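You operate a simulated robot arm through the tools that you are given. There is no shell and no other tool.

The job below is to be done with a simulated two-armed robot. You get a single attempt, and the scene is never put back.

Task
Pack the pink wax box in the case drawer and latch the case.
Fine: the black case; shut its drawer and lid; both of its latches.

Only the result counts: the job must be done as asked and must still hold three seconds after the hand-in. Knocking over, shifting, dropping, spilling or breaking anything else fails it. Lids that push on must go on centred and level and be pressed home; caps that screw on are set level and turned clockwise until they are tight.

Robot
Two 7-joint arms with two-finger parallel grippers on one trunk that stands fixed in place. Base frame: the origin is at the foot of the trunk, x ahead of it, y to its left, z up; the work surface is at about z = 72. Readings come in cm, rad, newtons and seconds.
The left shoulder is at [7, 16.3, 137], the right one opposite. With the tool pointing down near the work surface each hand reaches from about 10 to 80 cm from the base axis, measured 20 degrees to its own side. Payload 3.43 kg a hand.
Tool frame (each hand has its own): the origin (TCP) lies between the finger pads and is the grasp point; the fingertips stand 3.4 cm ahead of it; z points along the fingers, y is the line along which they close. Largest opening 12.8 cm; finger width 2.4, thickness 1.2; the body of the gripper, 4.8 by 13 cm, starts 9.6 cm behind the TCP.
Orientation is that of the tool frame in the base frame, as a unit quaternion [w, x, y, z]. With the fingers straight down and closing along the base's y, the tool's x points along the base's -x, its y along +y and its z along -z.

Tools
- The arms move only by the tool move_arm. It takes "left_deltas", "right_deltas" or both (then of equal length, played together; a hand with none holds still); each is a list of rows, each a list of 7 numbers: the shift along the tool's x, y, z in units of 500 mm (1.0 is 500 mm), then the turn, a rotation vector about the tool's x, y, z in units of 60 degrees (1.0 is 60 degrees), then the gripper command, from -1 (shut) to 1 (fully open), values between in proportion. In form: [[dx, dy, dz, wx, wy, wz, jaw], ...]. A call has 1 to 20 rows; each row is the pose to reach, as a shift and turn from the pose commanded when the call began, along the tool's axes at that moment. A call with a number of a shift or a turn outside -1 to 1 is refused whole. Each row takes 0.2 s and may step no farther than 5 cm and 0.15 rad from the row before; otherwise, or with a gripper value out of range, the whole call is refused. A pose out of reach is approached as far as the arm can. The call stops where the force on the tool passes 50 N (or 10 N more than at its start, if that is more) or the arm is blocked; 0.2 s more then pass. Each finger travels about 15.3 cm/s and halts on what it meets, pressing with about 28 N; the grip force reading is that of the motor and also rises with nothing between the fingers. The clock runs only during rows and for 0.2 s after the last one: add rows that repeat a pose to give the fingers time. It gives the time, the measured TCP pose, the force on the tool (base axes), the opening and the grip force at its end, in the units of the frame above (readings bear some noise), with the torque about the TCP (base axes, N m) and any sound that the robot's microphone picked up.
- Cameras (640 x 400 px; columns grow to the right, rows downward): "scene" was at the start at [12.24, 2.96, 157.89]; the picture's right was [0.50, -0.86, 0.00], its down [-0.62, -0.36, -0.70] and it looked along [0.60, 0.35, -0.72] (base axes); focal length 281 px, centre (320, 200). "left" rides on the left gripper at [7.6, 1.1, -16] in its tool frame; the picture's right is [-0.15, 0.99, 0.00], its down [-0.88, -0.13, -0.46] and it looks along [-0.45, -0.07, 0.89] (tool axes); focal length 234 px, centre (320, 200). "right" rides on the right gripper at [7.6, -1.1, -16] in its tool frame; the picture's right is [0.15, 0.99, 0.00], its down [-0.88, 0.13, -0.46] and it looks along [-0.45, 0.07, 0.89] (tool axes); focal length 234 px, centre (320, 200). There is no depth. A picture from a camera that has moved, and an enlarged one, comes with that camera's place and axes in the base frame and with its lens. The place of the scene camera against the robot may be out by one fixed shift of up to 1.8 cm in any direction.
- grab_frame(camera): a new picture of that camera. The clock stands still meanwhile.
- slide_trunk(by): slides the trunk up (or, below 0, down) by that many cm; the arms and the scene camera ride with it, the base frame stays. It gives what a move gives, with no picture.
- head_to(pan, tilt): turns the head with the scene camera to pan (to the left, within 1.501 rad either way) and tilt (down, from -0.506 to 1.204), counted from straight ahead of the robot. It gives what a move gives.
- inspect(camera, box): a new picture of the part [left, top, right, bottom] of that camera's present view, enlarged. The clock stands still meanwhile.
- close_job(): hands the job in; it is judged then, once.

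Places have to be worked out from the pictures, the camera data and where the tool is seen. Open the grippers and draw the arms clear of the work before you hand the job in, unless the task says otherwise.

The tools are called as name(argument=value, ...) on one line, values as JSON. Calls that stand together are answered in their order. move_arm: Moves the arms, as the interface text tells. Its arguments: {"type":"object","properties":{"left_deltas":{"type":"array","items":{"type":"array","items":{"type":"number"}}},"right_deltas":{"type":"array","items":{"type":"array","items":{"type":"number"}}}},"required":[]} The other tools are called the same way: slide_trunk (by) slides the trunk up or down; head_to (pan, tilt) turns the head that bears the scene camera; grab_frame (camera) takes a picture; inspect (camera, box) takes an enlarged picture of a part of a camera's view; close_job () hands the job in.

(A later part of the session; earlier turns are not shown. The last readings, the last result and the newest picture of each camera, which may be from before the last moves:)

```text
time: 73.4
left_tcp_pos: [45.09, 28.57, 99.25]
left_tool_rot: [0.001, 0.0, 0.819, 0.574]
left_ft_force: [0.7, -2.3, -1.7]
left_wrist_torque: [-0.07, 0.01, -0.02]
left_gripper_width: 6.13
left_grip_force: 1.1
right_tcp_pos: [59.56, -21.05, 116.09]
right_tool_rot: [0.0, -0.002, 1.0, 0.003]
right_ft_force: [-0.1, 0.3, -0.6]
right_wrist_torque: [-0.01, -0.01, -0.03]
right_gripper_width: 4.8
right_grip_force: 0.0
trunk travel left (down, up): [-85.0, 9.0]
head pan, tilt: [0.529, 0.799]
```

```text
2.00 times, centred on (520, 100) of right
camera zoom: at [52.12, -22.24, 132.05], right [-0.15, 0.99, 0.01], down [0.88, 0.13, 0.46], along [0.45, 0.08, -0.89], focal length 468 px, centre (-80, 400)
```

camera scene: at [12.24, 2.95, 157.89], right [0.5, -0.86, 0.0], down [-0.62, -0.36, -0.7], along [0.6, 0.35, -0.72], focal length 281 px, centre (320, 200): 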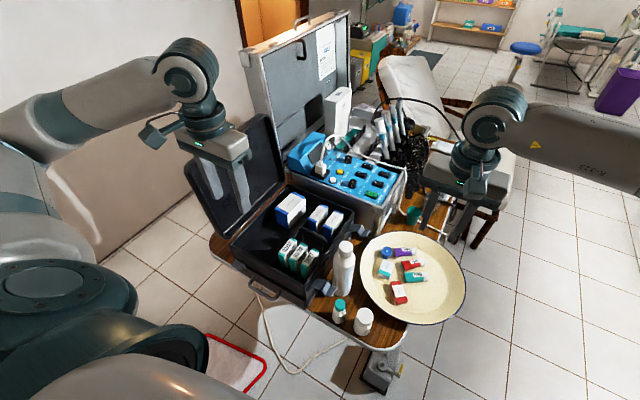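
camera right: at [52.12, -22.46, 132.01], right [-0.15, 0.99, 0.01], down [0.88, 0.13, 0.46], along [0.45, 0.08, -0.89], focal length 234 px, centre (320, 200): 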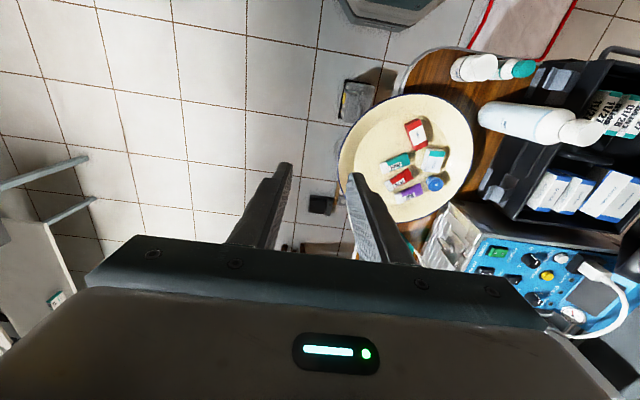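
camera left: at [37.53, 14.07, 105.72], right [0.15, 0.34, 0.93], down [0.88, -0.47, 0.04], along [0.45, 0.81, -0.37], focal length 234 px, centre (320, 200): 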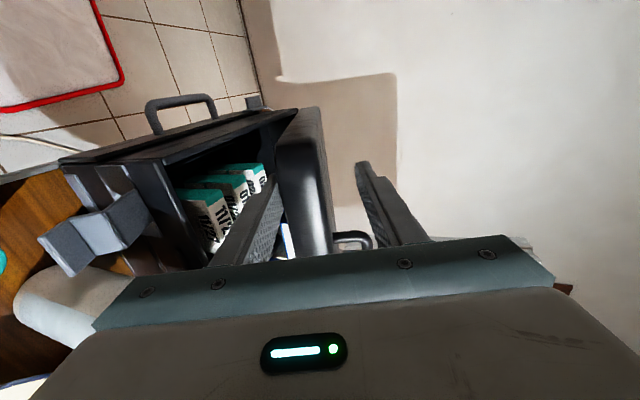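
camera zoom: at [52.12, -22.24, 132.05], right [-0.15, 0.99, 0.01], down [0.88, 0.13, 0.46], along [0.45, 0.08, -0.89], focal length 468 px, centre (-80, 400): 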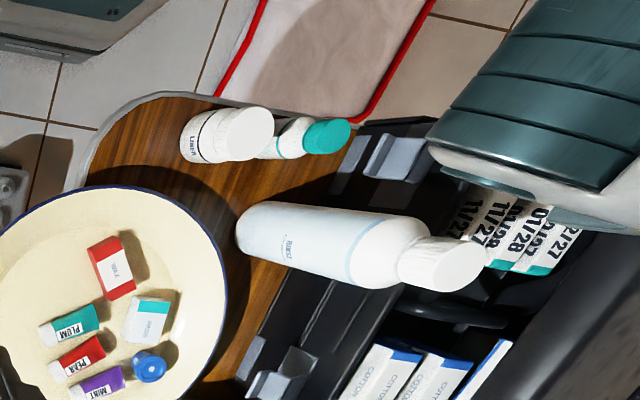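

Lid at ~20°. Lowering straight along to about 7°.

move_arm(left_deltas=[[0, -0.032, 0, 0, 0, 0, -0.06], [0, -0.063, 0.001, 0, 0, 0, -0.06], [0, -0.095, 0.001, 0, 0, 0, -0.06], [0, -0.126, 0.002, 0, 0, 0, -0.06], [0, -0.126, 0.002, 0, 0, 0, -0.06]])

grab_frame(camera="left")

inspect(camera="scene", box=[170, 140, 390, 340])

inspect(camera="right", box=[400, 0, 640, 200])

```text
time: 74.6
left_tcp_pos: [45.31, 26.59, 93.36]
left_tool_rot: [0.001, 0.001, 0.82, 0.573]
left_ft_force: [0.7, -1.5, -2.3]
left_wrist_torque: [-0.02, -0.01, -0.04]
left_gripper_width: 6.13
left_grip_force: 1.1
right_tcp_pos: [59.52, -20.99, 116.05]
right_tool_rot: [0.0, -0.004, 1.0, 0.003]
right_ft_force: [-0.3, -0.3, -0.5]
right_wrist_torque: [0.03, -0.01, 0.0]
right_gripper_width: 4.81
right_grip_force: 0.1
trunk travel left (down, up): [-85.0, 9.0]
head pan, tilt: [0.529, 0.799]
```

```text
taken
camera left: at [37.67, 12.0, 99.81], right [0.15, 0.34, 0.93], down [0.88, -0.47, 0.04], along [0.45, 0.81, -0.37], focal length 234 px, centre (320, 200)
```

left: 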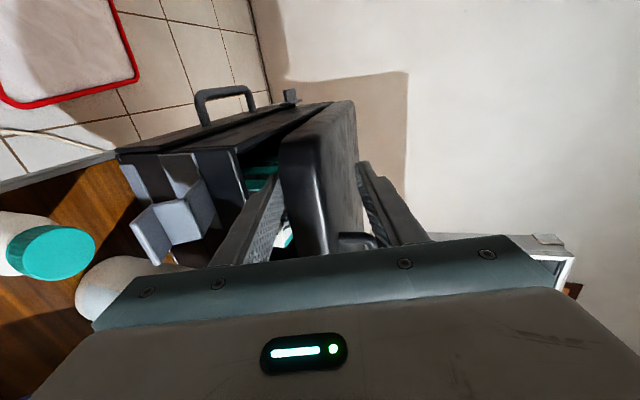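

```text
2.00 times, centred on (280, 240) of scene
camera zoom: at [12.26, 2.94, 157.89], right [0.5, -0.86, 0.0], down [-0.62, -0.36, -0.7], along [0.6, 0.35, -0.72], focal length 562 px, centre (400, 120)
```

zoom: 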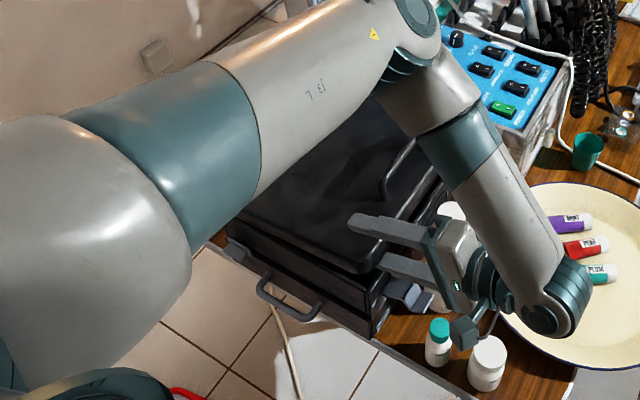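

```text
2.00 times, centred on (520, 100) of right
camera zoom: at [52.13, -22.24, 132.04], right [-0.15, 0.99, 0.01], down [0.88, 0.13, 0.46], along [0.45, 0.08, -0.89], focal length 468 px, centre (-80, 400)
```

zoom: 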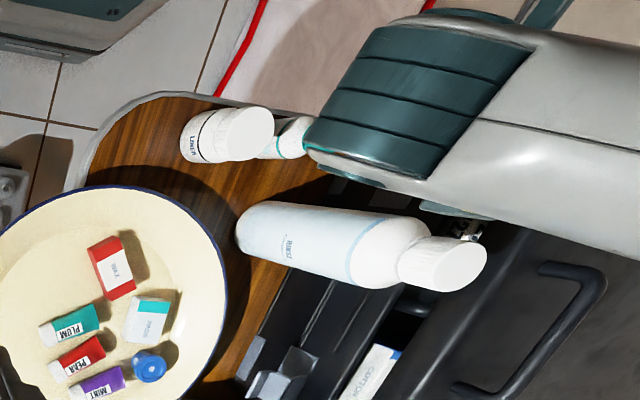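

The lid is nearly down, resting on the front finger just above the rim. Withdrawing the fingers along their axis so it settles.

move_arm(left_deltas=[[0, -0.01, -0.01, 0, 0, 0, -0.06], [0, -0.01, -0.035, 0, 0, 0, -0.06], [0, -0.01, -0.06, 0, 0, 0, -0.06], [0, -0.01, -0.085, 0, 0, 0, -0.06], [0, -0.01, -0.11, 0, 0, 0, -0.06], [0, -0.005, -0.14, 0, 0, 0, -0.06]])

grab_frame(camera="left")

inspect(camera="scene", box=[170, 140, 390, 340])

inspect(camera="right", box=[400, 0, 640, 200])

```text
time: 76.0
left_tcp_pos: [45.14, 19.77, 95.51]
left_tool_rot: [0.001, 0.0, 0.819, 0.574]
left_ft_force: [0.1, 0.5, -0.8]
left_wrist_torque: [0.0, -0.02, 0.0]
left_gripper_width: 6.01
left_grip_force: 0.0
right_tcp_pos: [59.57, -21.14, 116.06]
right_tool_rot: [0.0, -0.003, 1.0, 0.005]
right_ft_force: [-0.3, -0.2, 0.1]
right_wrist_torque: [-0.02, -0.01, 0.01]
right_gripper_width: 4.79
right_grip_force: 0.0
trunk travel left (down, up): [-85.0, 9.0]
head pan, tilt: [0.529, 0.799]
```

```text
taken
camera left: at [37.62, 5.19, 101.91], right [0.14, 0.34, 0.93], down [0.88, -0.47, 0.04], along [0.45, 0.81, -0.37], focal length 234 px, centre (320, 200)
```

left: 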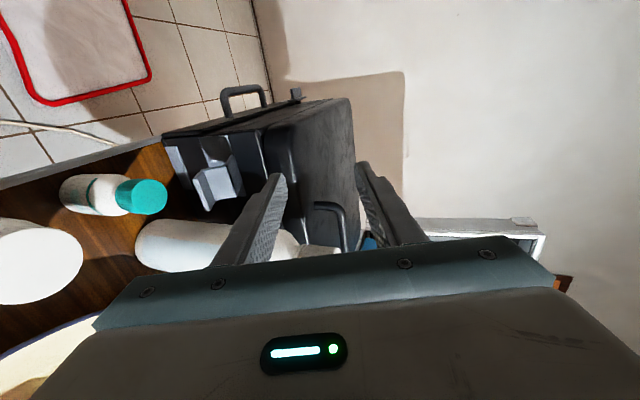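

```text
2.00 times, centred on (280, 240) of scene
camera zoom: at [12.23, 2.83, 157.89], right [0.5, -0.86, 0.0], down [-0.62, -0.36, -0.7], along [0.6, 0.35, -0.72], focal length 562 px, centre (400, 120)
```

zoom: 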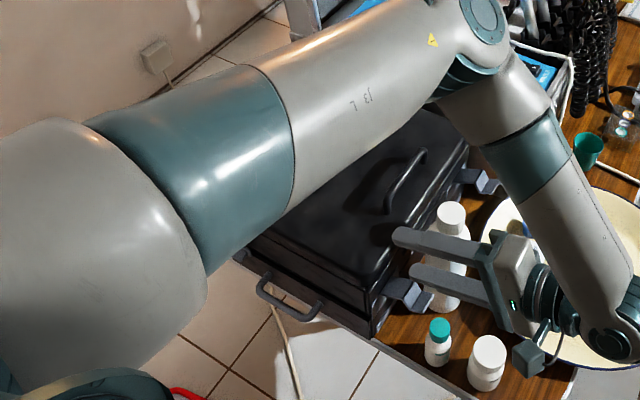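

```text
2.00 times, centred on (520, 100) of right
camera zoom: at [52.11, -22.33, 132.04], right [-0.15, 0.99, 0.01], down [0.88, 0.13, 0.46], along [0.45, 0.08, -0.89], focal length 468 px, centre (-80, 400)
```

zoom: 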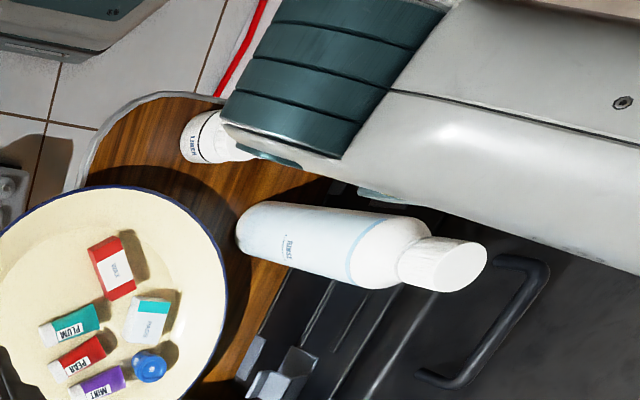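

The lid is down and the bottles stand. Raising the left hand straight up, then untilting it while moving away.

move_arm(left_deltas=[[0, 0.06, -0.025, 0, 0, 0, -0.06], [0, 0.14, -0.055, 0, 0, 0, -0.06], [0, 0.22, -0.085, 0, 0, 0, -0.06], [0, 0.3, -0.11, 0, 0, 0, -0.06], [0, 0.38, -0.138, 0, 0, 0, -0.06]])

grab_frame(camera="scene")

```text
time: 77.2
left_tcp_pos: [44.86, 19.89, 115.61]
left_tool_rot: [0.001, 0.0, 0.819, 0.574]
left_ft_force: [0.6, -0.1, -0.2]
left_wrist_torque: [0.02, 0.0, 0.01]
left_gripper_width: 6.01
left_grip_force: 0.1
right_tcp_pos: [59.46, -21.0, 116.1]
right_tool_rot: [0.0, -0.003, 1.0, 0.004]
right_ft_force: [0.1, -0.1, 0.3]
right_wrist_torque: [0.0, -0.01, -0.02]
right_gripper_width: 4.84
right_grip_force: 0.0
trunk travel left (down, up): [-85.0, 9.0]
head pan, tilt: [0.529, 0.799]
```

```text
taken
camera scene: at [12.1, 2.9, 157.9], right [0.5, -0.86, 0.0], down [-0.62, -0.36, -0.7], along [0.6, 0.35, -0.72], focal length 281 px, centre (320, 200)
```

scene: 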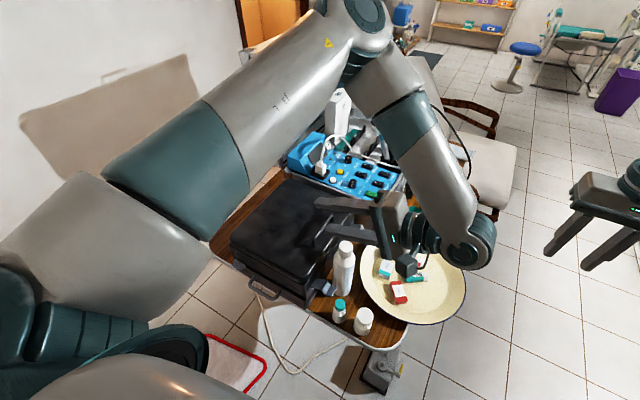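

move_arm(left_deltas=[[0.014, 0.05, 0.05, 0.12, 0, 0, -0.06], [0.028, 0.09, 0.11, 0.24, 0, 0, -0.06], [0.042, 0.13, 0.18, 0.36, 0, 0, -0.06], [0.056, 0.17, 0.24, 0.48, 0, 0, -0.06], [0.07, 0.2, 0.31, 0.6, 0, 0, -0.06], [0.085, 0.23, 0.37, 0.72, 0, 0, -0.06], [0.1, 0.265, 0.436, 0.833, 0, 0, -0.06]])

grab_frame(camera="scene")

grab_frame(camera="left")

```text
time: 78.8
left_tcp_pos: [39.95, 45.12, 120.59]
left_tool_rot: [0.001, 0.001, 0.985, 0.173]
left_ft_force: [-0.7, 0.7, 0.8]
left_wrist_torque: [-0.04, -0.03, 0.01]
left_gripper_width: 6.02
left_grip_force: 0.1
right_tcp_pos: [59.44, -20.79, 116.28]
right_tool_rot: [0.001, -0.002, 1.0, 0.004]
right_ft_force: [-1.1, 0.0, 1.1]
right_wrist_torque: [-0.03, -0.03, -0.02]
right_gripper_width: 4.78
right_grip_force: 0.2
trunk travel left (down, up): [-85.0, 9.0]
head pan, tilt: [0.529, 0.799]
```

```text
taken
camera scene: at [11.97, 3.23, 157.91], right [0.5, -0.86, 0.0], down [-0.62, -0.36, -0.7], along [0.6, 0.35, -0.72], focal length 281 px, centre (320, 200)
```

scene: 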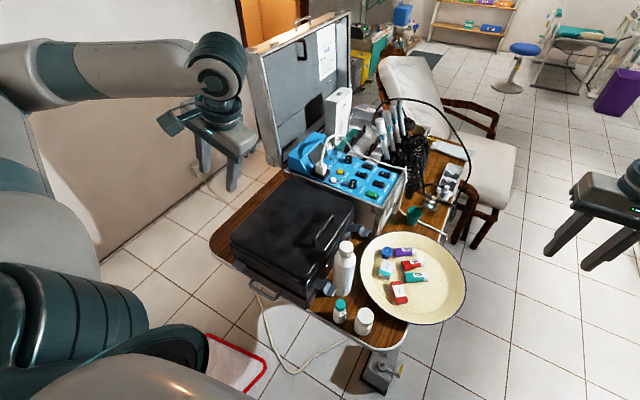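

```text
taken
camera left: at [32.38, 40.77, 136.03], right [0.15, 0.93, 0.34], down [0.88, -0.28, 0.39], along [0.45, 0.24, -0.86], focal length 234 px, centre (320, 200)
```

left: 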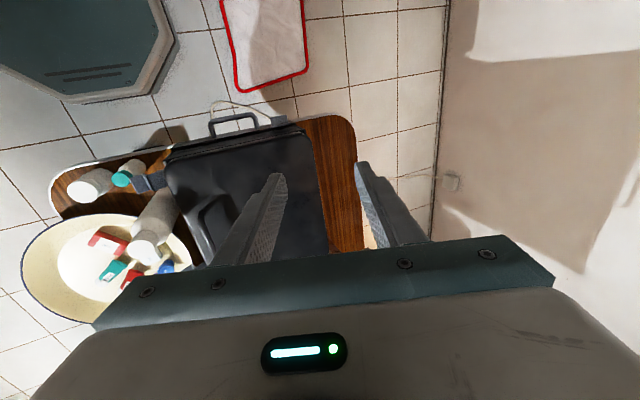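

The lid is shut. Now zooming in on the two clasps to see how they work.

inspect(camera="scene", box=[290, 200, 390, 310])

inspect(camera="scene", box=[300, 255, 360, 310])

inspect(camera="scene", box=[340, 210, 390, 255])

inspect(camera="right", box=[440, 20, 640, 220])

```text
3.64 times, centred on (340, 255) of scene
camera zoom: at [11.97, 3.23, 157.91], right [0.5, -0.86, 0.0], down [-0.62, -0.36, -0.7], along [0.6, 0.35, -0.72], focal length 1022 px, centre (247, 0)
```

zoom: 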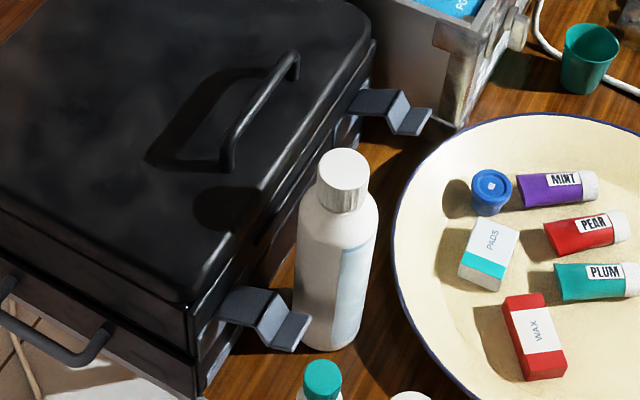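

```text
7.27 times, centred on (330, 282) of scene
camera zoom: at [11.97, 3.23, 157.91], right [0.5, -0.86, 0.0], down [-0.62, -0.36, -0.7], along [0.6, 0.35, -0.72], focal length 2044 px, centre (247, -400)
```

zoom: 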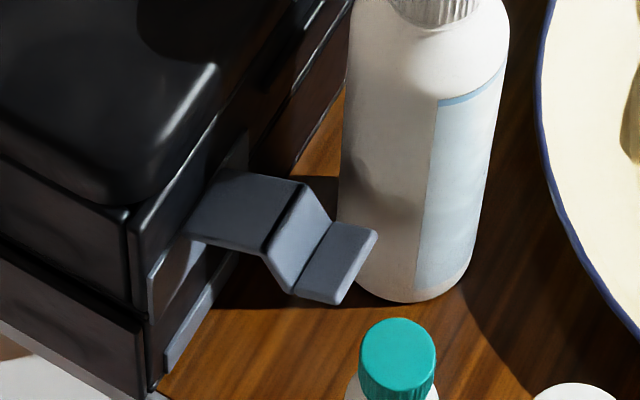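

```text
8.89 times, centred on (365, 232) of scene
camera zoom: at [11.97, 3.23, 157.91], right [0.5, -0.86, 0.0], down [-0.62, -0.36, -0.7], along [0.6, 0.35, -0.72], focal length 2498 px, centre (-80, -89)
```

zoom: 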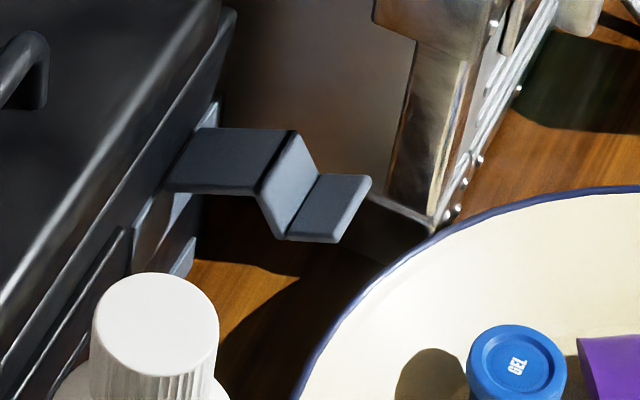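

```text
2.00 times, centred on (540, 120) of right
camera zoom: at [51.88, -22.03, 132.2], right [-0.15, 0.99, 0.01], down [0.88, 0.13, 0.46], along [0.45, 0.07, -0.89], focal length 468 px, centre (-120, 360)
```

zoom: 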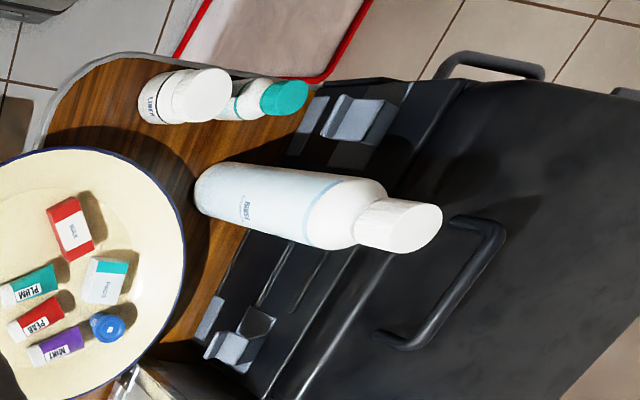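

I need a side view of the clasps. I'll tilt the right hand 60° toward the case so its camera looks at the -y face.

move_arm(right_deltas=[[0.033, 0.052, 0.04, -0.125, 0, 0, -0.25], [0.067, 0.104, 0.08, -0.25, 0, 0, -0.25], [0.1, 0.156, 0.12, -0.375, 0, 0, -0.25], [0.134, 0.208, 0.16, -0.5, 0, 0, -0.25], [0.167, 0.26, 0.2, -0.625, 0, 0, -0.25], [0.2, 0.312, 0.24, -0.75, 0, 0, -0.25], [0.234, 0.364, 0.28, -0.875, 0, 0, -0.25], [0.268, 0.416, 0.326, -1.0, 0, 0, -0.25]])

grab_frame(camera="right")

grab_frame(camera="scene")

```text
time: 80.6
left_tcp_pos: [40.06, 44.82, 120.66]
left_tool_rot: [0.001, 0.001, 0.985, 0.174]
left_ft_force: [0.3, 0.0, 1.2]
left_wrist_torque: [-0.02, -0.05, 0.02]
left_gripper_width: 6.04
left_grip_force: 0.1
right_tcp_pos: [45.89, -0.02, 99.8]
right_tool_rot: [0.0, -0.002, 0.864, 0.504]
right_ft_force: [-0.5, 0.0, -0.1]
right_wrist_torque: [0.0, -0.03, -0.01]
right_gripper_width: 4.82
right_grip_force: 0.1
trunk travel left (down, up): [-85.0, 9.0]
head pan, tilt: [0.529, 0.799]
```

```text
taken
camera right: at [38.5, -14.46, 106.73], right [-0.15, 0.49, 0.86], down [0.88, -0.33, 0.34], along [0.45, 0.81, -0.38], focal length 234 px, centre (320, 200)
```

right: 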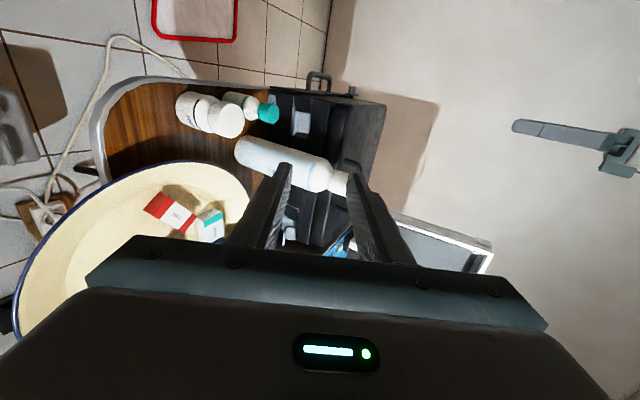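

```text
taken
camera scene: at [12.17, 2.96, 157.91], right [0.5, -0.86, 0.0], down [-0.62, -0.36, -0.7], along [0.6, 0.35, -0.72], focal length 281 px, centre (320, 200)
```

scene: 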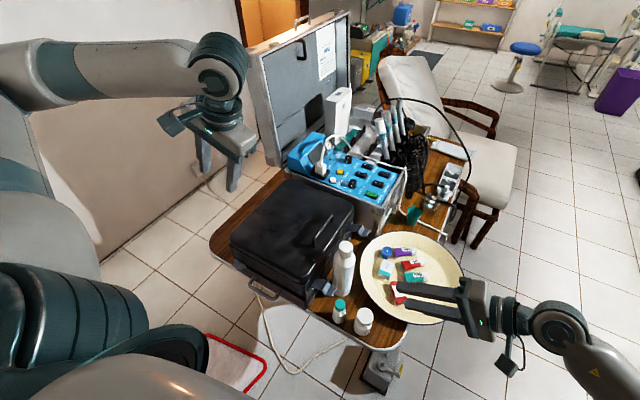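

inspect(camera="right", box=[220, 60, 400, 200])

inspect(camera="right", box=[260, 80, 340, 140])

inspect(camera="right", box=[260, 190, 360, 260])

```text
2.86 times, centred on (310, 130) of right
camera zoom: at [38.5, -14.46, 106.73], right [-0.15, 0.49, 0.86], down [0.88, -0.33, 0.34], along [0.45, 0.81, -0.38], focal length 669 px, centre (349, 400)
```

zoom: 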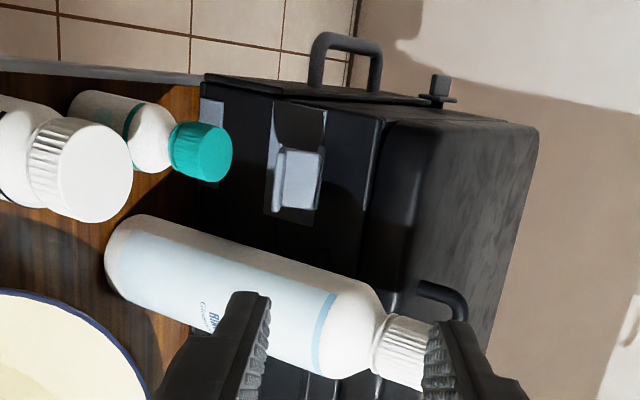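

```text
6.67 times, centred on (300, 110) of right
camera zoom: at [38.5, -14.46, 106.73], right [-0.15, 0.49, 0.86], down [0.88, -0.33, 0.34], along [0.45, 0.81, -0.38], focal length 1561 px, centre (453, 800)
```

zoom: 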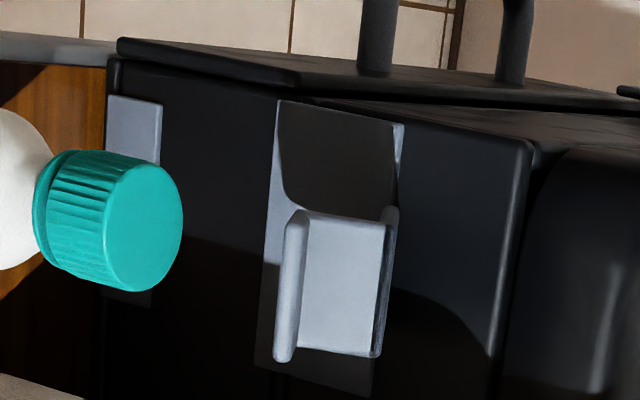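

```text
5.71 times, centred on (310, 225) of right
camera zoom: at [38.5, -14.46, 106.73], right [-0.15, 0.49, 0.86], down [0.88, -0.33, 0.34], along [0.45, 0.81, -0.38], focal length 1338 px, centre (377, 57)
```

zoom: 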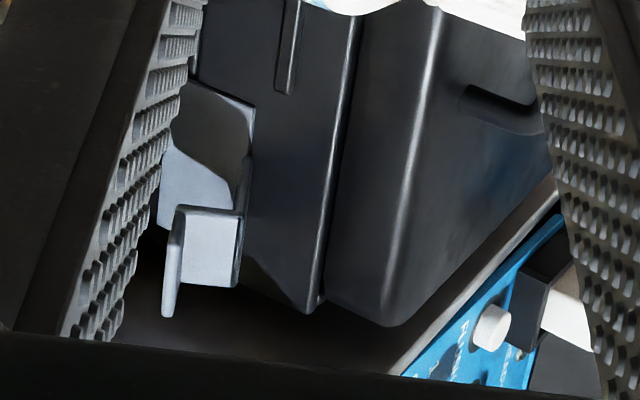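

Zooming further into the near clasp from both cameras.

inspect(camera="scene", box=[306, 264, 346, 302])

inspect(camera="right", box=[285, 85, 335, 125])

inspect(camera="scene", box=[230, 255, 275, 300])

```text
10.53 times, centred on (326, 283) of scene
camera zoom: at [12.17, 2.96, 157.91], right [0.5, -0.86, 0.0], down [-0.62, -0.36, -0.7], along [0.6, 0.35, -0.72], focal length 2959 px, centre (257, -674)
```

zoom: 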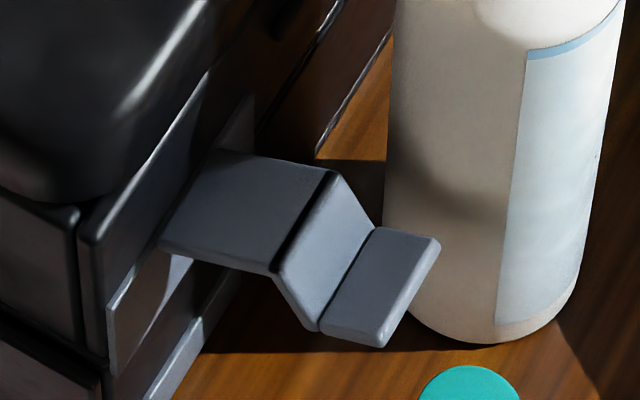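

```text
10.00 times, centred on (310, 105) of right
camera zoom: at [38.5, -14.46, 106.73], right [-0.15, 0.49, 0.86], down [0.88, -0.33, 0.34], along [0.45, 0.81, -0.38], focal length 2342 px, centre (420, 1150)
```

zoom: 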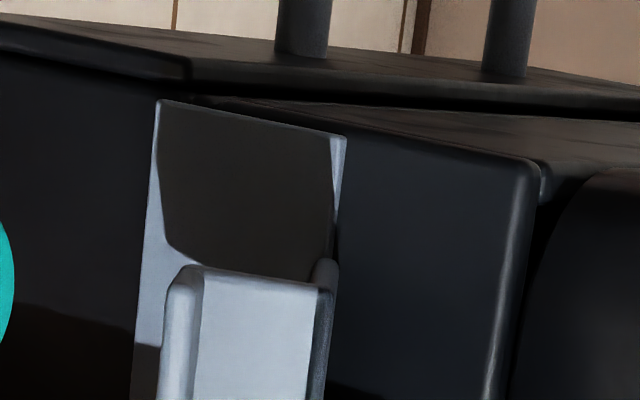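

```text
8.89 times, centred on (252, 278) of scene
camera zoom: at [12.17, 2.96, 157.91], right [0.5, -0.86, 0.0], down [-0.62, -0.36, -0.7], along [0.6, 0.35, -0.72], focal length 2498 px, centre (920, -489)
```

zoom: 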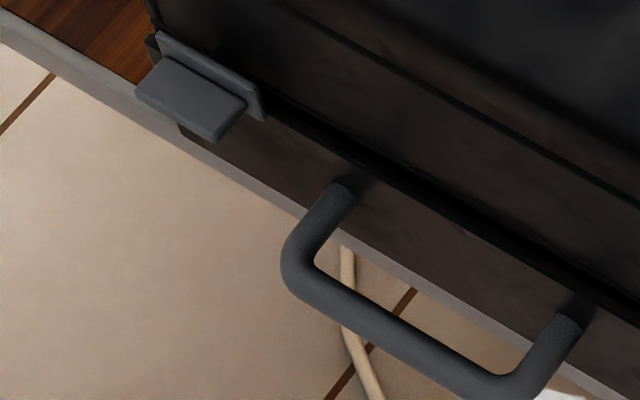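

The clasp levers point outward from mid-wall plates on the body; they most likely flip up against the lid front. I'll bring the left hand, squared, above the near clasp, keeping the right camera watching.

move_arm(left_deltas=[[-0.017, -0.07, -0.006, 0.055, 0, 0, -0.06], [-0.033, -0.145, -0.012, 0.11, 0, 0, -0.06], [-0.05, -0.215, -0.018, 0.166, 0, 0, -0.06], [-0.067, -0.285, -0.024, 0.222, 0, 0, -0.06], [-0.083, -0.36, -0.03, 0.277, 0, 0, -0.06], [-0.1, -0.43, -0.035, 0.333, 0, 0, -0.06]])

move_arm(left_deltas=[[0, 0, 0, 0, 0, 0.125, 0], [0, 0, 0, 0, 0, 0.25, 0], [0, 0, 0, 0, 0, 0.375, 0], [0, 0, 0, 0, 0, 0.5, 0], [0, 0, 0, 0, 0, 0.625, 0], [0, 0, 0, 0, 0, 0.75, 0]])

move_arm(left_deltas=[[0, 0, 0, 0, 0, 0.125, 0], [0, 0, 0, 0, 0, 0.25, 0], [0, 0, 0, 0, 0, 0.375, 0], [0, 0, 0, 0, 0, 0.5, 0], [0, 0, 0, 0, 0, 0.625, 0], [0, 0, 0, 0, 0, 0.75, 0]])

grab_frame(camera="left")

grab_frame(camera="scene")

```text
time: 82.0
left_tcp_pos: [45.11, 23.87, 114.94]
left_tool_rot: [0.001, 0.001, 1.0, 0.001]
left_ft_force: [0.1, 0.7, 0.4]
left_wrist_torque: [0.02, 0.01, 0.0]
left_gripper_width: 5.99
left_grip_force: 0.1
right_tcp_pos: [45.86, -0.12, 99.79]
right_tool_rot: [-0.002, -0.002, 0.864, 0.503]
right_ft_force: [-0.1, 0.6, 0.5]
right_wrist_torque: [0.02, -0.03, 0.04]
right_gripper_width: 4.78
right_grip_force: 0.0
trunk travel left (down, up): [-85.0, 9.0]
head pan, tilt: [0.529, 0.799]
```

```text
time: 83.4
left_tcp_pos: [45.03, 24.05, 115.03]
left_tool_rot: [0.0, 0.384, 0.923, 0.001]
left_ft_force: [0.2, 0.0, 0.1]
left_wrist_torque: [0.03, -0.01, 0.0]
left_gripper_width: 6.39
left_grip_force: 0.0
right_tcp_pos: [45.93, -0.12, 99.75]
right_tool_rot: [-0.002, -0.002, 0.864, 0.503]
right_ft_force: [0.5, -0.7, -0.5]
right_wrist_torque: [0.0, 0.01, 0.01]
right_gripper_width: 4.8
right_grip_force: 0.0
trunk travel left (down, up): [-85.0, 9.0]
head pan, tilt: [0.529, 0.799]
```

```text
time: 84.8
left_tcp_pos: [45.12, 24.0, 114.84]
left_tool_rot: [-0.001, 0.709, 0.705, 0.002]
left_ft_force: [-0.2, 0.6, -1.0]
left_wrist_torque: [0.08, -0.02, 0.02]
left_gripper_width: 6.4
left_grip_force: 0.1
right_tcp_pos: [45.93, -0.02, 99.78]
right_tool_rot: [-0.001, -0.002, 0.864, 0.503]
right_ft_force: [-0.9, 0.4, -1.0]
right_wrist_torque: [0.01, -0.01, -0.04]
right_gripper_width: 4.82
right_grip_force: 0.0
trunk travel left (down, up): [-85.0, 9.0]
head pan, tilt: [0.529, 0.799]
```

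```text
taken
camera left: at [46.24, 31.63, 130.91], right [0.99, -0.15, 0.0], down [-0.13, -0.88, 0.45], along [-0.07, -0.45, -0.89], focal length 234 px, centre (320, 200)
```

left: 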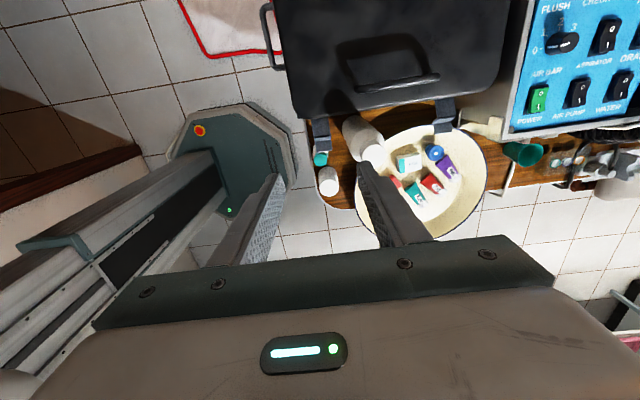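

```text
taken
camera scene: at [12.24, 2.94, 157.89], right [0.5, -0.86, 0.0], down [-0.62, -0.36, -0.7], along [0.6, 0.35, -0.72], focal length 281 px, centre (320, 200)
```

scene: 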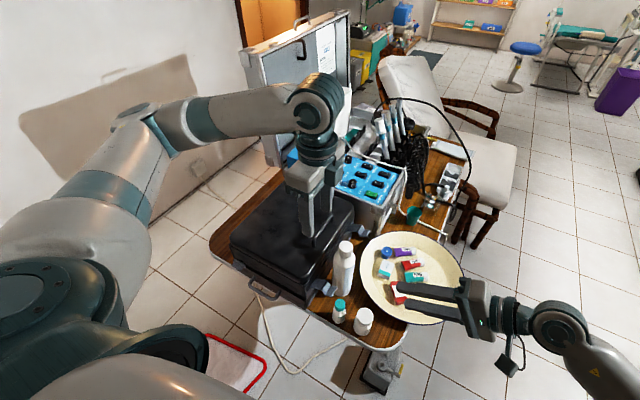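

inspect(camera="left", box=[270, 90, 400, 210])

inspect(camera="left", box=[410, 80, 480, 140])

inspect(camera="left", box=[295, 105, 345, 165])

```text
3.33 times, centred on (335, 150) of left
camera zoom: at [46.24, 31.63, 130.91], right [0.99, -0.15, 0.0], down [-0.13, -0.88, 0.45], along [-0.07, -0.45, -0.89], focal length 781 px, centre (270, 367)
```

zoom: 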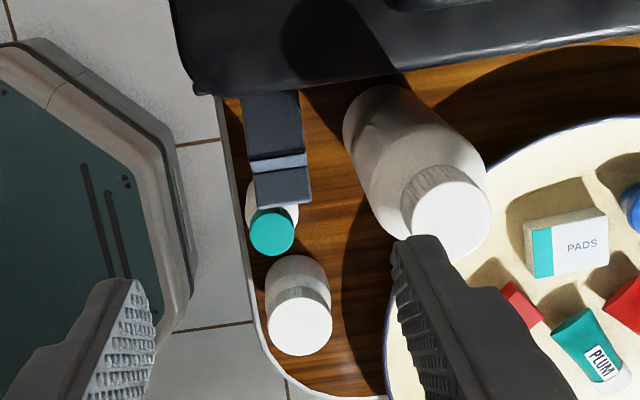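

```text
6.67 times, centred on (445, 110) of left
camera zoom: at [46.24, 31.63, 130.91], right [0.99, -0.15, 0.0], down [-0.13, -0.88, 0.45], along [-0.07, -0.45, -0.89], focal length 1561 px, centre (-513, 800)
```

zoom: 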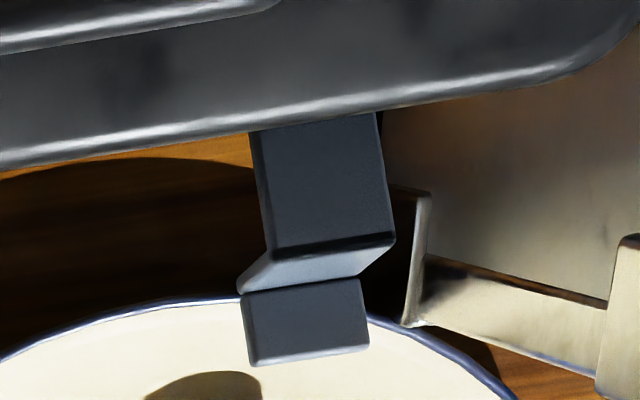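

```text
6.67 times, centred on (320, 135) of left
camera zoom: at [46.24, 31.63, 130.91], right [0.99, -0.15, 0.0], down [-0.13, -0.88, 0.45], along [-0.07, -0.45, -0.89], focal length 1561 px, centre (320, 633)
```

zoom: 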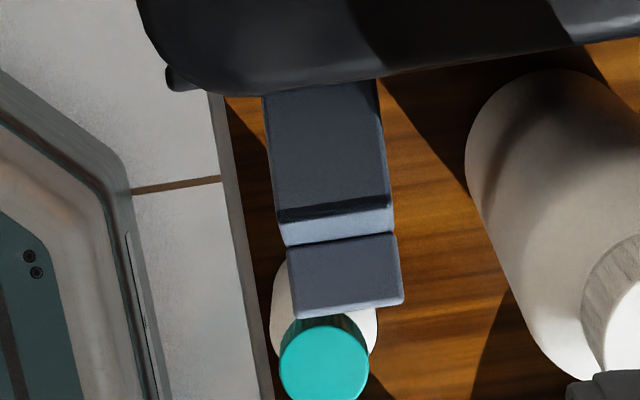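

The geometry is now clear: near clasp lever at x≈43.3–46.7, pivot near (y 25.4, z 82.7), resting ~34° above horizontal with its lip end near (y 18.5, z 84.4). I'll clear the left hand away, and use the right hand (already tilted) to scoop the lip from below with its lower finger.

move_arm(left_deltas=[[0.08, -0.02, -0.04, 0, 0, 0, 0], [0.16, -0.04, -0.08, 0, 0, 0, 0], [0.24, -0.06, -0.1, 0, 0, 0, 0], [0.33, -0.08, -0.12, 0, 0, 0, 0], [0.42, -0.1, -0.14, 0, 0, 0, 0]], right_deltas=[[0, 0, 0, 0, 0, 0, 0.4], [0, 0, 0, 0, 0, 0, 0.8], [0, 0, 0, 0, 0, 0, 1], [0, 0, 0, 0.02, 0, 0, 1], [0, 0, 0, 0.04, 0, 0, 1]])

grab_frame(camera="right")

grab_frame(camera="scene")

```text
time: 86.0
left_tcp_pos: [39.89, 45.18, 122.21]
left_tool_rot: [0.002, 0.709, 0.705, 0.001]
left_ft_force: [-0.7, -0.1, -0.3]
left_wrist_torque: [-0.02, -0.01, -0.02]
left_gripper_width: 6.4
left_grip_force: 0.0
right_tcp_pos: [45.91, 0.03, 99.94]
right_tool_rot: [0.001, -0.002, 0.875, 0.485]
right_ft_force: [0.2, 0.2, -0.4]
right_wrist_torque: [0.0, -0.02, -0.02]
right_gripper_width: 12.79
right_grip_force: 0.0
trunk travel left (down, up): [-85.0, 9.0]
head pan, tilt: [0.529, 0.799]
```

```text
taken
camera right: at [38.43, -14.05, 107.47], right [-0.15, 0.52, 0.84], down [0.88, -0.31, 0.35], along [0.45, 0.79, -0.41], focal length 234 px, centre (320, 200)
```

right: 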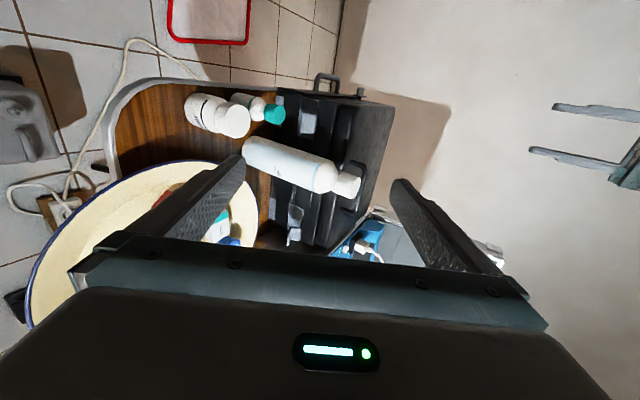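

```text
taken
camera scene: at [11.99, 3.08, 157.91], right [0.5, -0.86, 0.0], down [-0.62, -0.36, -0.7], along [0.6, 0.35, -0.72], focal length 281 px, centre (320, 200)
```

scene: 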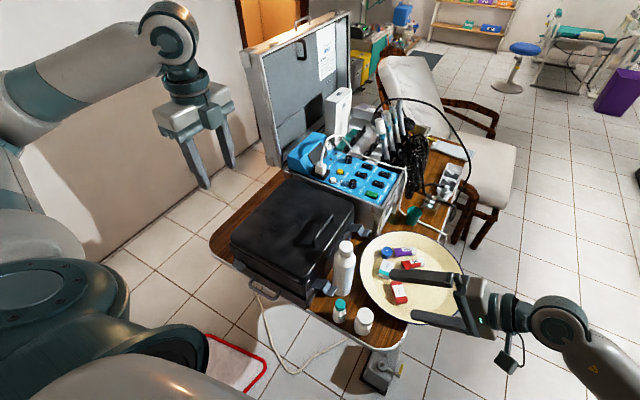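

Moving the right hand to just in front of the near clasp, fingers wide, lower finger aimed below the lip.

move_arm(right_deltas=[[0.004, 0.01, 0.083, 0, 0, 0, 1], [0.007, 0.02, 0.167, 0, 0, 0, 1], [0.011, 0.031, 0.25, 0, 0, 0, 1], [0.014, 0.041, 0.333, 0, 0, 0, 1], [0.014, 0.041, 0.333, 0, 0, 0, 1]])

grab_frame(camera="right")

inspect(camera="scene", box=[280, 220, 400, 340])

grab_frame(camera="left")

```text
time: 87.2
left_tcp_pos: [40.08, 44.94, 122.24]
left_tool_rot: [0.0, 0.707, 0.707, 0.001]
left_ft_force: [0.3, -0.2, 0.0]
left_wrist_torque: [0.0, 0.02, 0.01]
left_gripper_width: 6.38
left_grip_force: 0.0
right_tcp_pos: [45.07, 15.37, 92.79]
right_tool_rot: [-0.001, -0.002, 0.874, 0.486]
right_ft_force: [-0.6, 0.4, 0.0]
right_wrist_torque: [-0.02, 0.02, 0.01]
right_gripper_width: 12.82
right_grip_force: 0.0
trunk travel left (down, up): [-85.0, 9.0]
head pan, tilt: [0.529, 0.799]
```

```text
taken
camera right: at [37.72, 1.21, 100.46], right [-0.15, 0.52, 0.84], down [0.88, -0.31, 0.35], along [0.45, 0.79, -0.41], focal length 234 px, centre (320, 200)
```

right: 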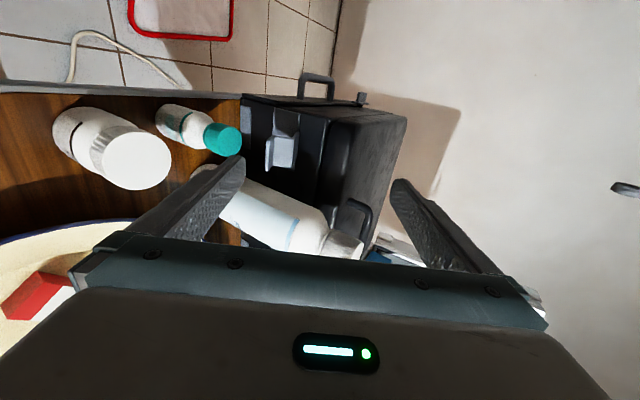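

```text
3.33 times, centred on (340, 280) of scene
camera zoom: at [12.2, 2.86, 157.9], right [0.5, -0.86, 0.0], down [-0.62, -0.36, -0.7], along [0.6, 0.35, -0.72], focal length 937 px, centre (253, -67)
```

zoom: 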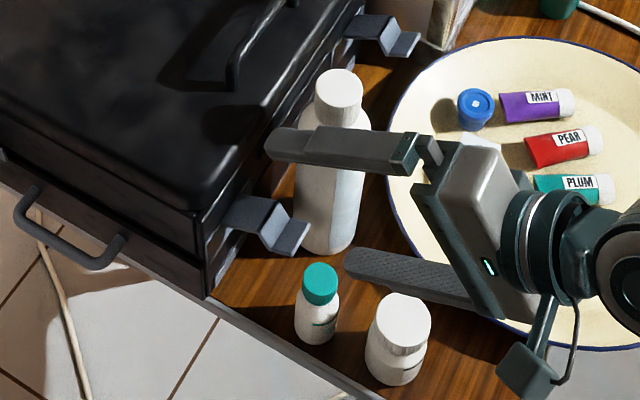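

```text
taken
camera left: at [41.19, 52.58, 138.26], right [0.99, -0.15, 0.0], down [-0.13, -0.88, 0.45], along [-0.07, -0.45, -0.89], focal length 234 px, centre (320, 200)
```

left: 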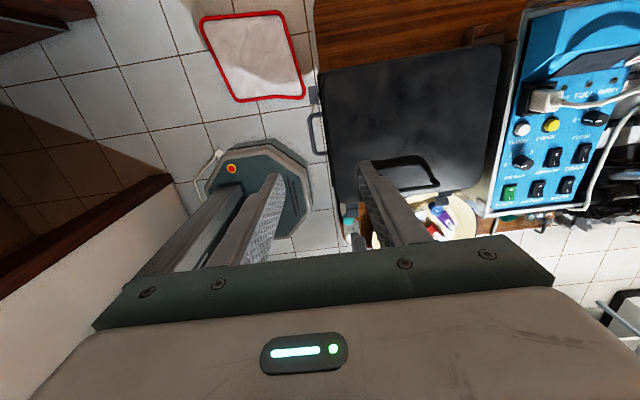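

The lower finger is in front of the clasp. A close zoom from the right camera to fix the lever's height before inserting.

inspect(camera="right", box=[200, 85, 320, 195])

inspect(camera="scene", box=[310, 260, 380, 320])

```text
3.64 times, centred on (260, 140) of right
camera zoom: at [37.72, 1.21, 100.46], right [-0.15, 0.52, 0.84], down [0.88, -0.31, 0.35], along [0.45, 0.79, -0.41], focal length 852 px, centre (538, 418)
```

zoom: 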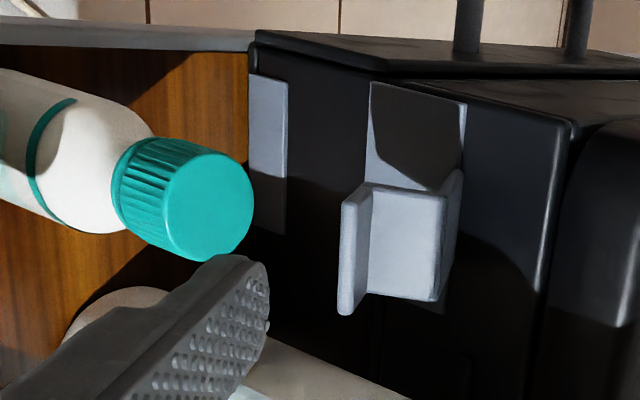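

```text
6.67 times, centred on (345, 290) of scene
camera zoom: at [12.2, 2.86, 157.9], right [0.5, -0.86, 0.0], down [-0.62, -0.36, -0.7], along [0.6, 0.35, -0.72], focal length 1874 px, centre (153, -400)
```

zoom: 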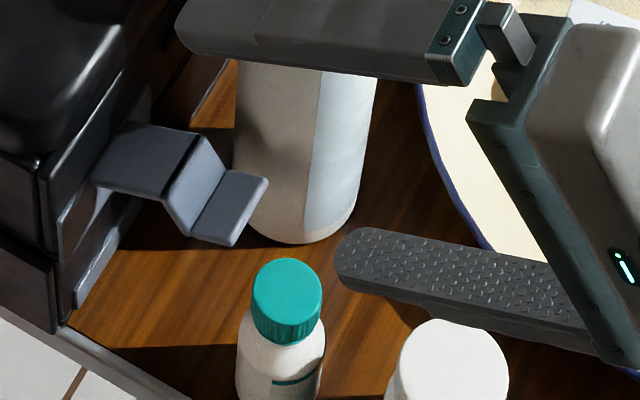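

Lever lip end is near (y 18, z 85). Sliding the lower finger in under the lip along its axis.

move_arm(right_deltas=[[0, 0, 0.035, 0, 0, 0, 1], [0, 0, 0.07, 0, 0, 0, 1], [0, 0, 0.1, 0, 0, 0, 1], [0, 0, 0.128, 0, 0, 0, 1], [0, 0, 0.128, 0, 0, 0, 1]])

inspect(camera="right", box=[200, 85, 320, 195])

inspect(camera="scene", box=[300, 240, 380, 320])

```text
time: 88.4
left_tcp_pos: [39.98, 44.98, 122.24]
left_tool_rot: [-0.001, 0.708, 0.707, 0.002]
left_ft_force: [-0.2, -0.5, -0.1]
left_wrist_torque: [0.04, -0.02, 0.01]
left_gripper_width: 6.4
left_grip_force: 0.1
right_tcp_pos: [45.18, 20.6, 89.39]
right_tool_rot: [-0.001, -0.003, 0.874, 0.486]
right_ft_force: [-0.1, -0.5, 0.6]
right_wrist_torque: [-0.01, -0.01, -0.03]
right_gripper_width: 12.79
right_grip_force: 0.0
trunk travel left (down, up): [-85.0, 9.0]
head pan, tilt: [0.529, 0.799]
```

```text
3.64 times, centred on (260, 140) of right
camera zoom: at [37.74, 6.55, 96.87], right [-0.15, 0.52, 0.84], down [0.88, -0.31, 0.35], along [0.45, 0.79, -0.41], focal length 852 px, centre (538, 418)
```

zoom: 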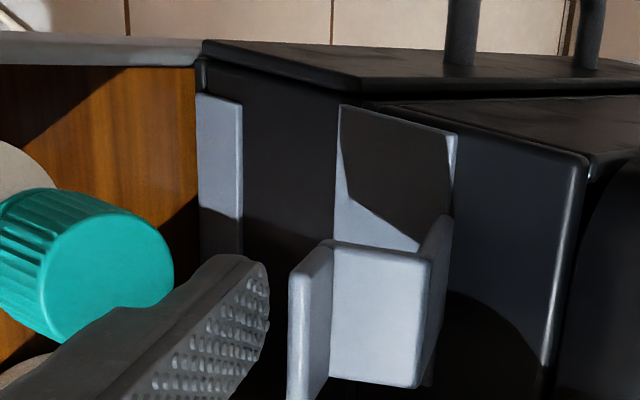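

```text
5.00 times, centred on (340, 280) of scene
camera zoom: at [12.22, 2.9, 157.9], right [0.5, -0.86, 0.0], down [-0.62, -0.36, -0.7], along [0.6, 0.35, -0.72], focal length 1405 px, centre (220, -200)
```

zoom: 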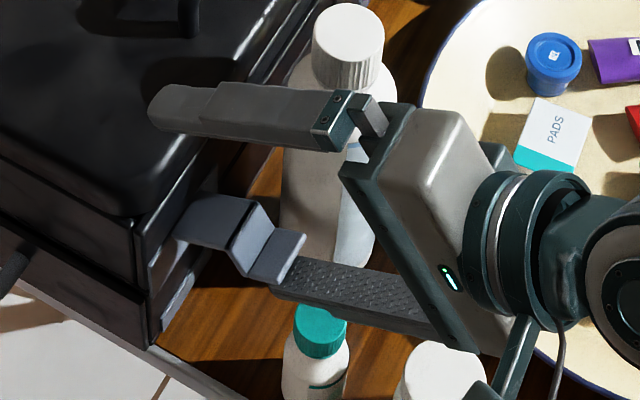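

The lower finger is under the lip. Raising it gently to pick the lever up (first ~15°).

move_arm(right_deltas=[[0, 0.0095, -0.0025, 0, 0, 0, 1], [0, 0.0189, -0.005, 0, 0, 0, 1], [0, 0.0375, -0.005, 0.083, 0, 0, 1], [0, 0.056, -0.005, 0.167, 0, 0, 1], [0, 0.056, -0.005, 0.167, 0, 0, 1]])

inspect(camera="right", box=[200, 85, 320, 195])

inspect(camera="scene", box=[300, 240, 380, 320])

```text
time: 89.6
left_tcp_pos: [40.08, 45.1, 122.32]
left_tool_rot: [0.0, 0.708, 0.707, 0.001]
left_ft_force: [-1.3, 0.4, 0.6]
left_wrist_torque: [0.03, 0.0, 0.02]
left_gripper_width: 6.38
left_grip_force: 0.0
right_tcp_pos: [45.1, 21.89, 91.96]
right_tool_rot: [-0.001, -0.003, 0.914, 0.407]
right_ft_force: [-0.9, -0.6, -0.6]
right_wrist_torque: [0.02, 0.03, -0.02]
right_gripper_width: 12.81
right_grip_force: 0.1
trunk travel left (down, up): [-85.0, 9.0]
head pan, tilt: [0.529, 0.799]
```

```text
3.64 times, centred on (260, 140) of right
camera zoom: at [37.84, 9.27, 101.82], right [-0.15, 0.66, 0.74], down [0.88, -0.25, 0.4], along [0.45, 0.71, -0.55], focal length 852 px, centre (538, 418)
```

zoom: 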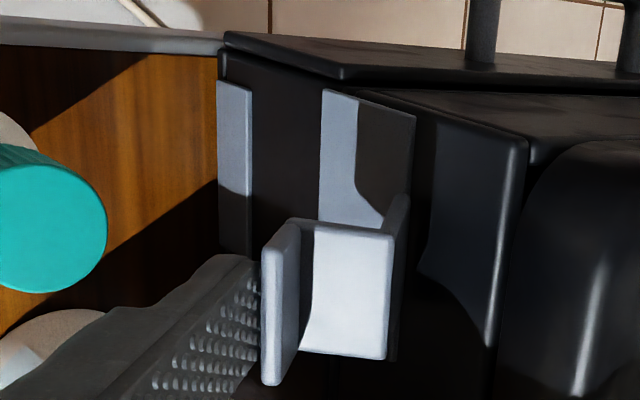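

```text
5.00 times, centred on (340, 280) of scene
camera zoom: at [12.22, 2.88, 157.9], right [0.5, -0.86, 0.0], down [-0.62, -0.36, -0.7], along [0.6, 0.35, -0.72], focal length 1405 px, centre (220, -200)
```

zoom: 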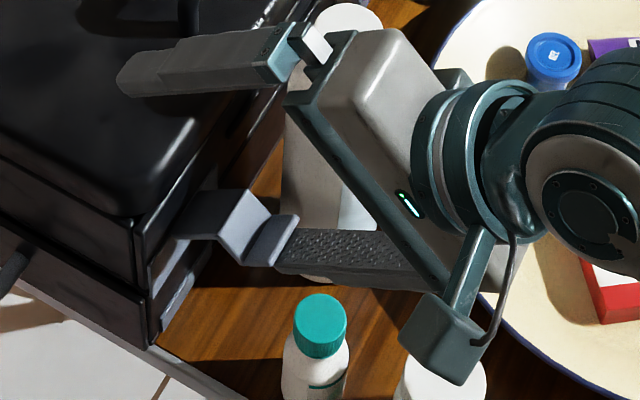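

The lever follows upward freely. Continuing the arc toward about 80°.

move_arm(right_deltas=[[0, 0.021, 0.002, 0.083, 0, 0, 1], [0, 0.0416, 0.005, 0.167, 0, 0, 1], [0, 0.061, 0.013, 0.233, 0, 0, 1], [0, 0.081, 0.0215, 0.3, 0, 0, 1], [0, 0.081, 0.0215, 0.3, 0, 0, 1]])

inspect(camera="right", box=[200, 85, 340, 215])

inspect(camera="scene", box=[290, 230, 370, 310])

```text
time: 90.8
left_tcp_pos: [40.13, 45.02, 122.33]
left_tool_rot: [0.0, 0.708, 0.706, 0.001]
left_ft_force: [0.4, -1.2, -0.1]
left_wrist_torque: [0.01, 0.0, 0.01]
left_gripper_width: 6.41
left_grip_force: 0.1
right_tcp_pos: [45.14, 25.45, 94.23]
right_tool_rot: [-0.001, -0.003, 0.966, 0.258]
right_ft_force: [0.1, -0.1, 1.1]
right_wrist_torque: [0.02, 0.01, -0.01]
right_gripper_width: 12.79
right_grip_force: 0.1
trunk travel left (down, up): [-85.0, 9.0]
head pan, tilt: [0.529, 0.799]
```

```text
3.08 times, centred on (270, 150) of right
camera zoom: at [37.77, 16.47, 107.53], right [-0.15, 0.86, 0.49], down [0.88, -0.11, 0.46], along [0.45, 0.5, -0.74], focal length 720 px, centre (474, 354)
```

zoom: 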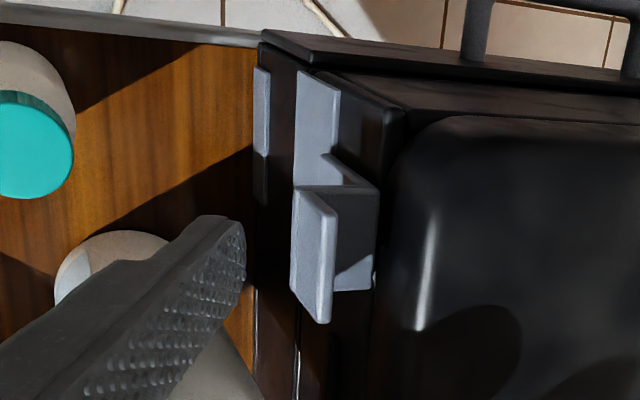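

```text
5.00 times, centred on (330, 270) of scene
camera zoom: at [12.23, 2.88, 157.89], right [0.5, -0.86, 0.0], down [-0.62, -0.36, -0.7], along [0.6, 0.35, -0.72], focal length 1405 px, centre (270, -150)
```

zoom: 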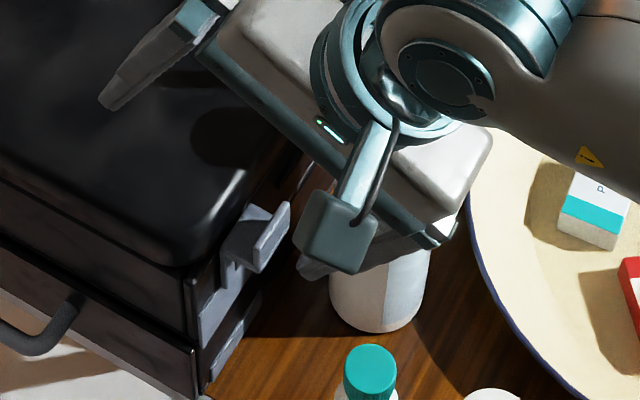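

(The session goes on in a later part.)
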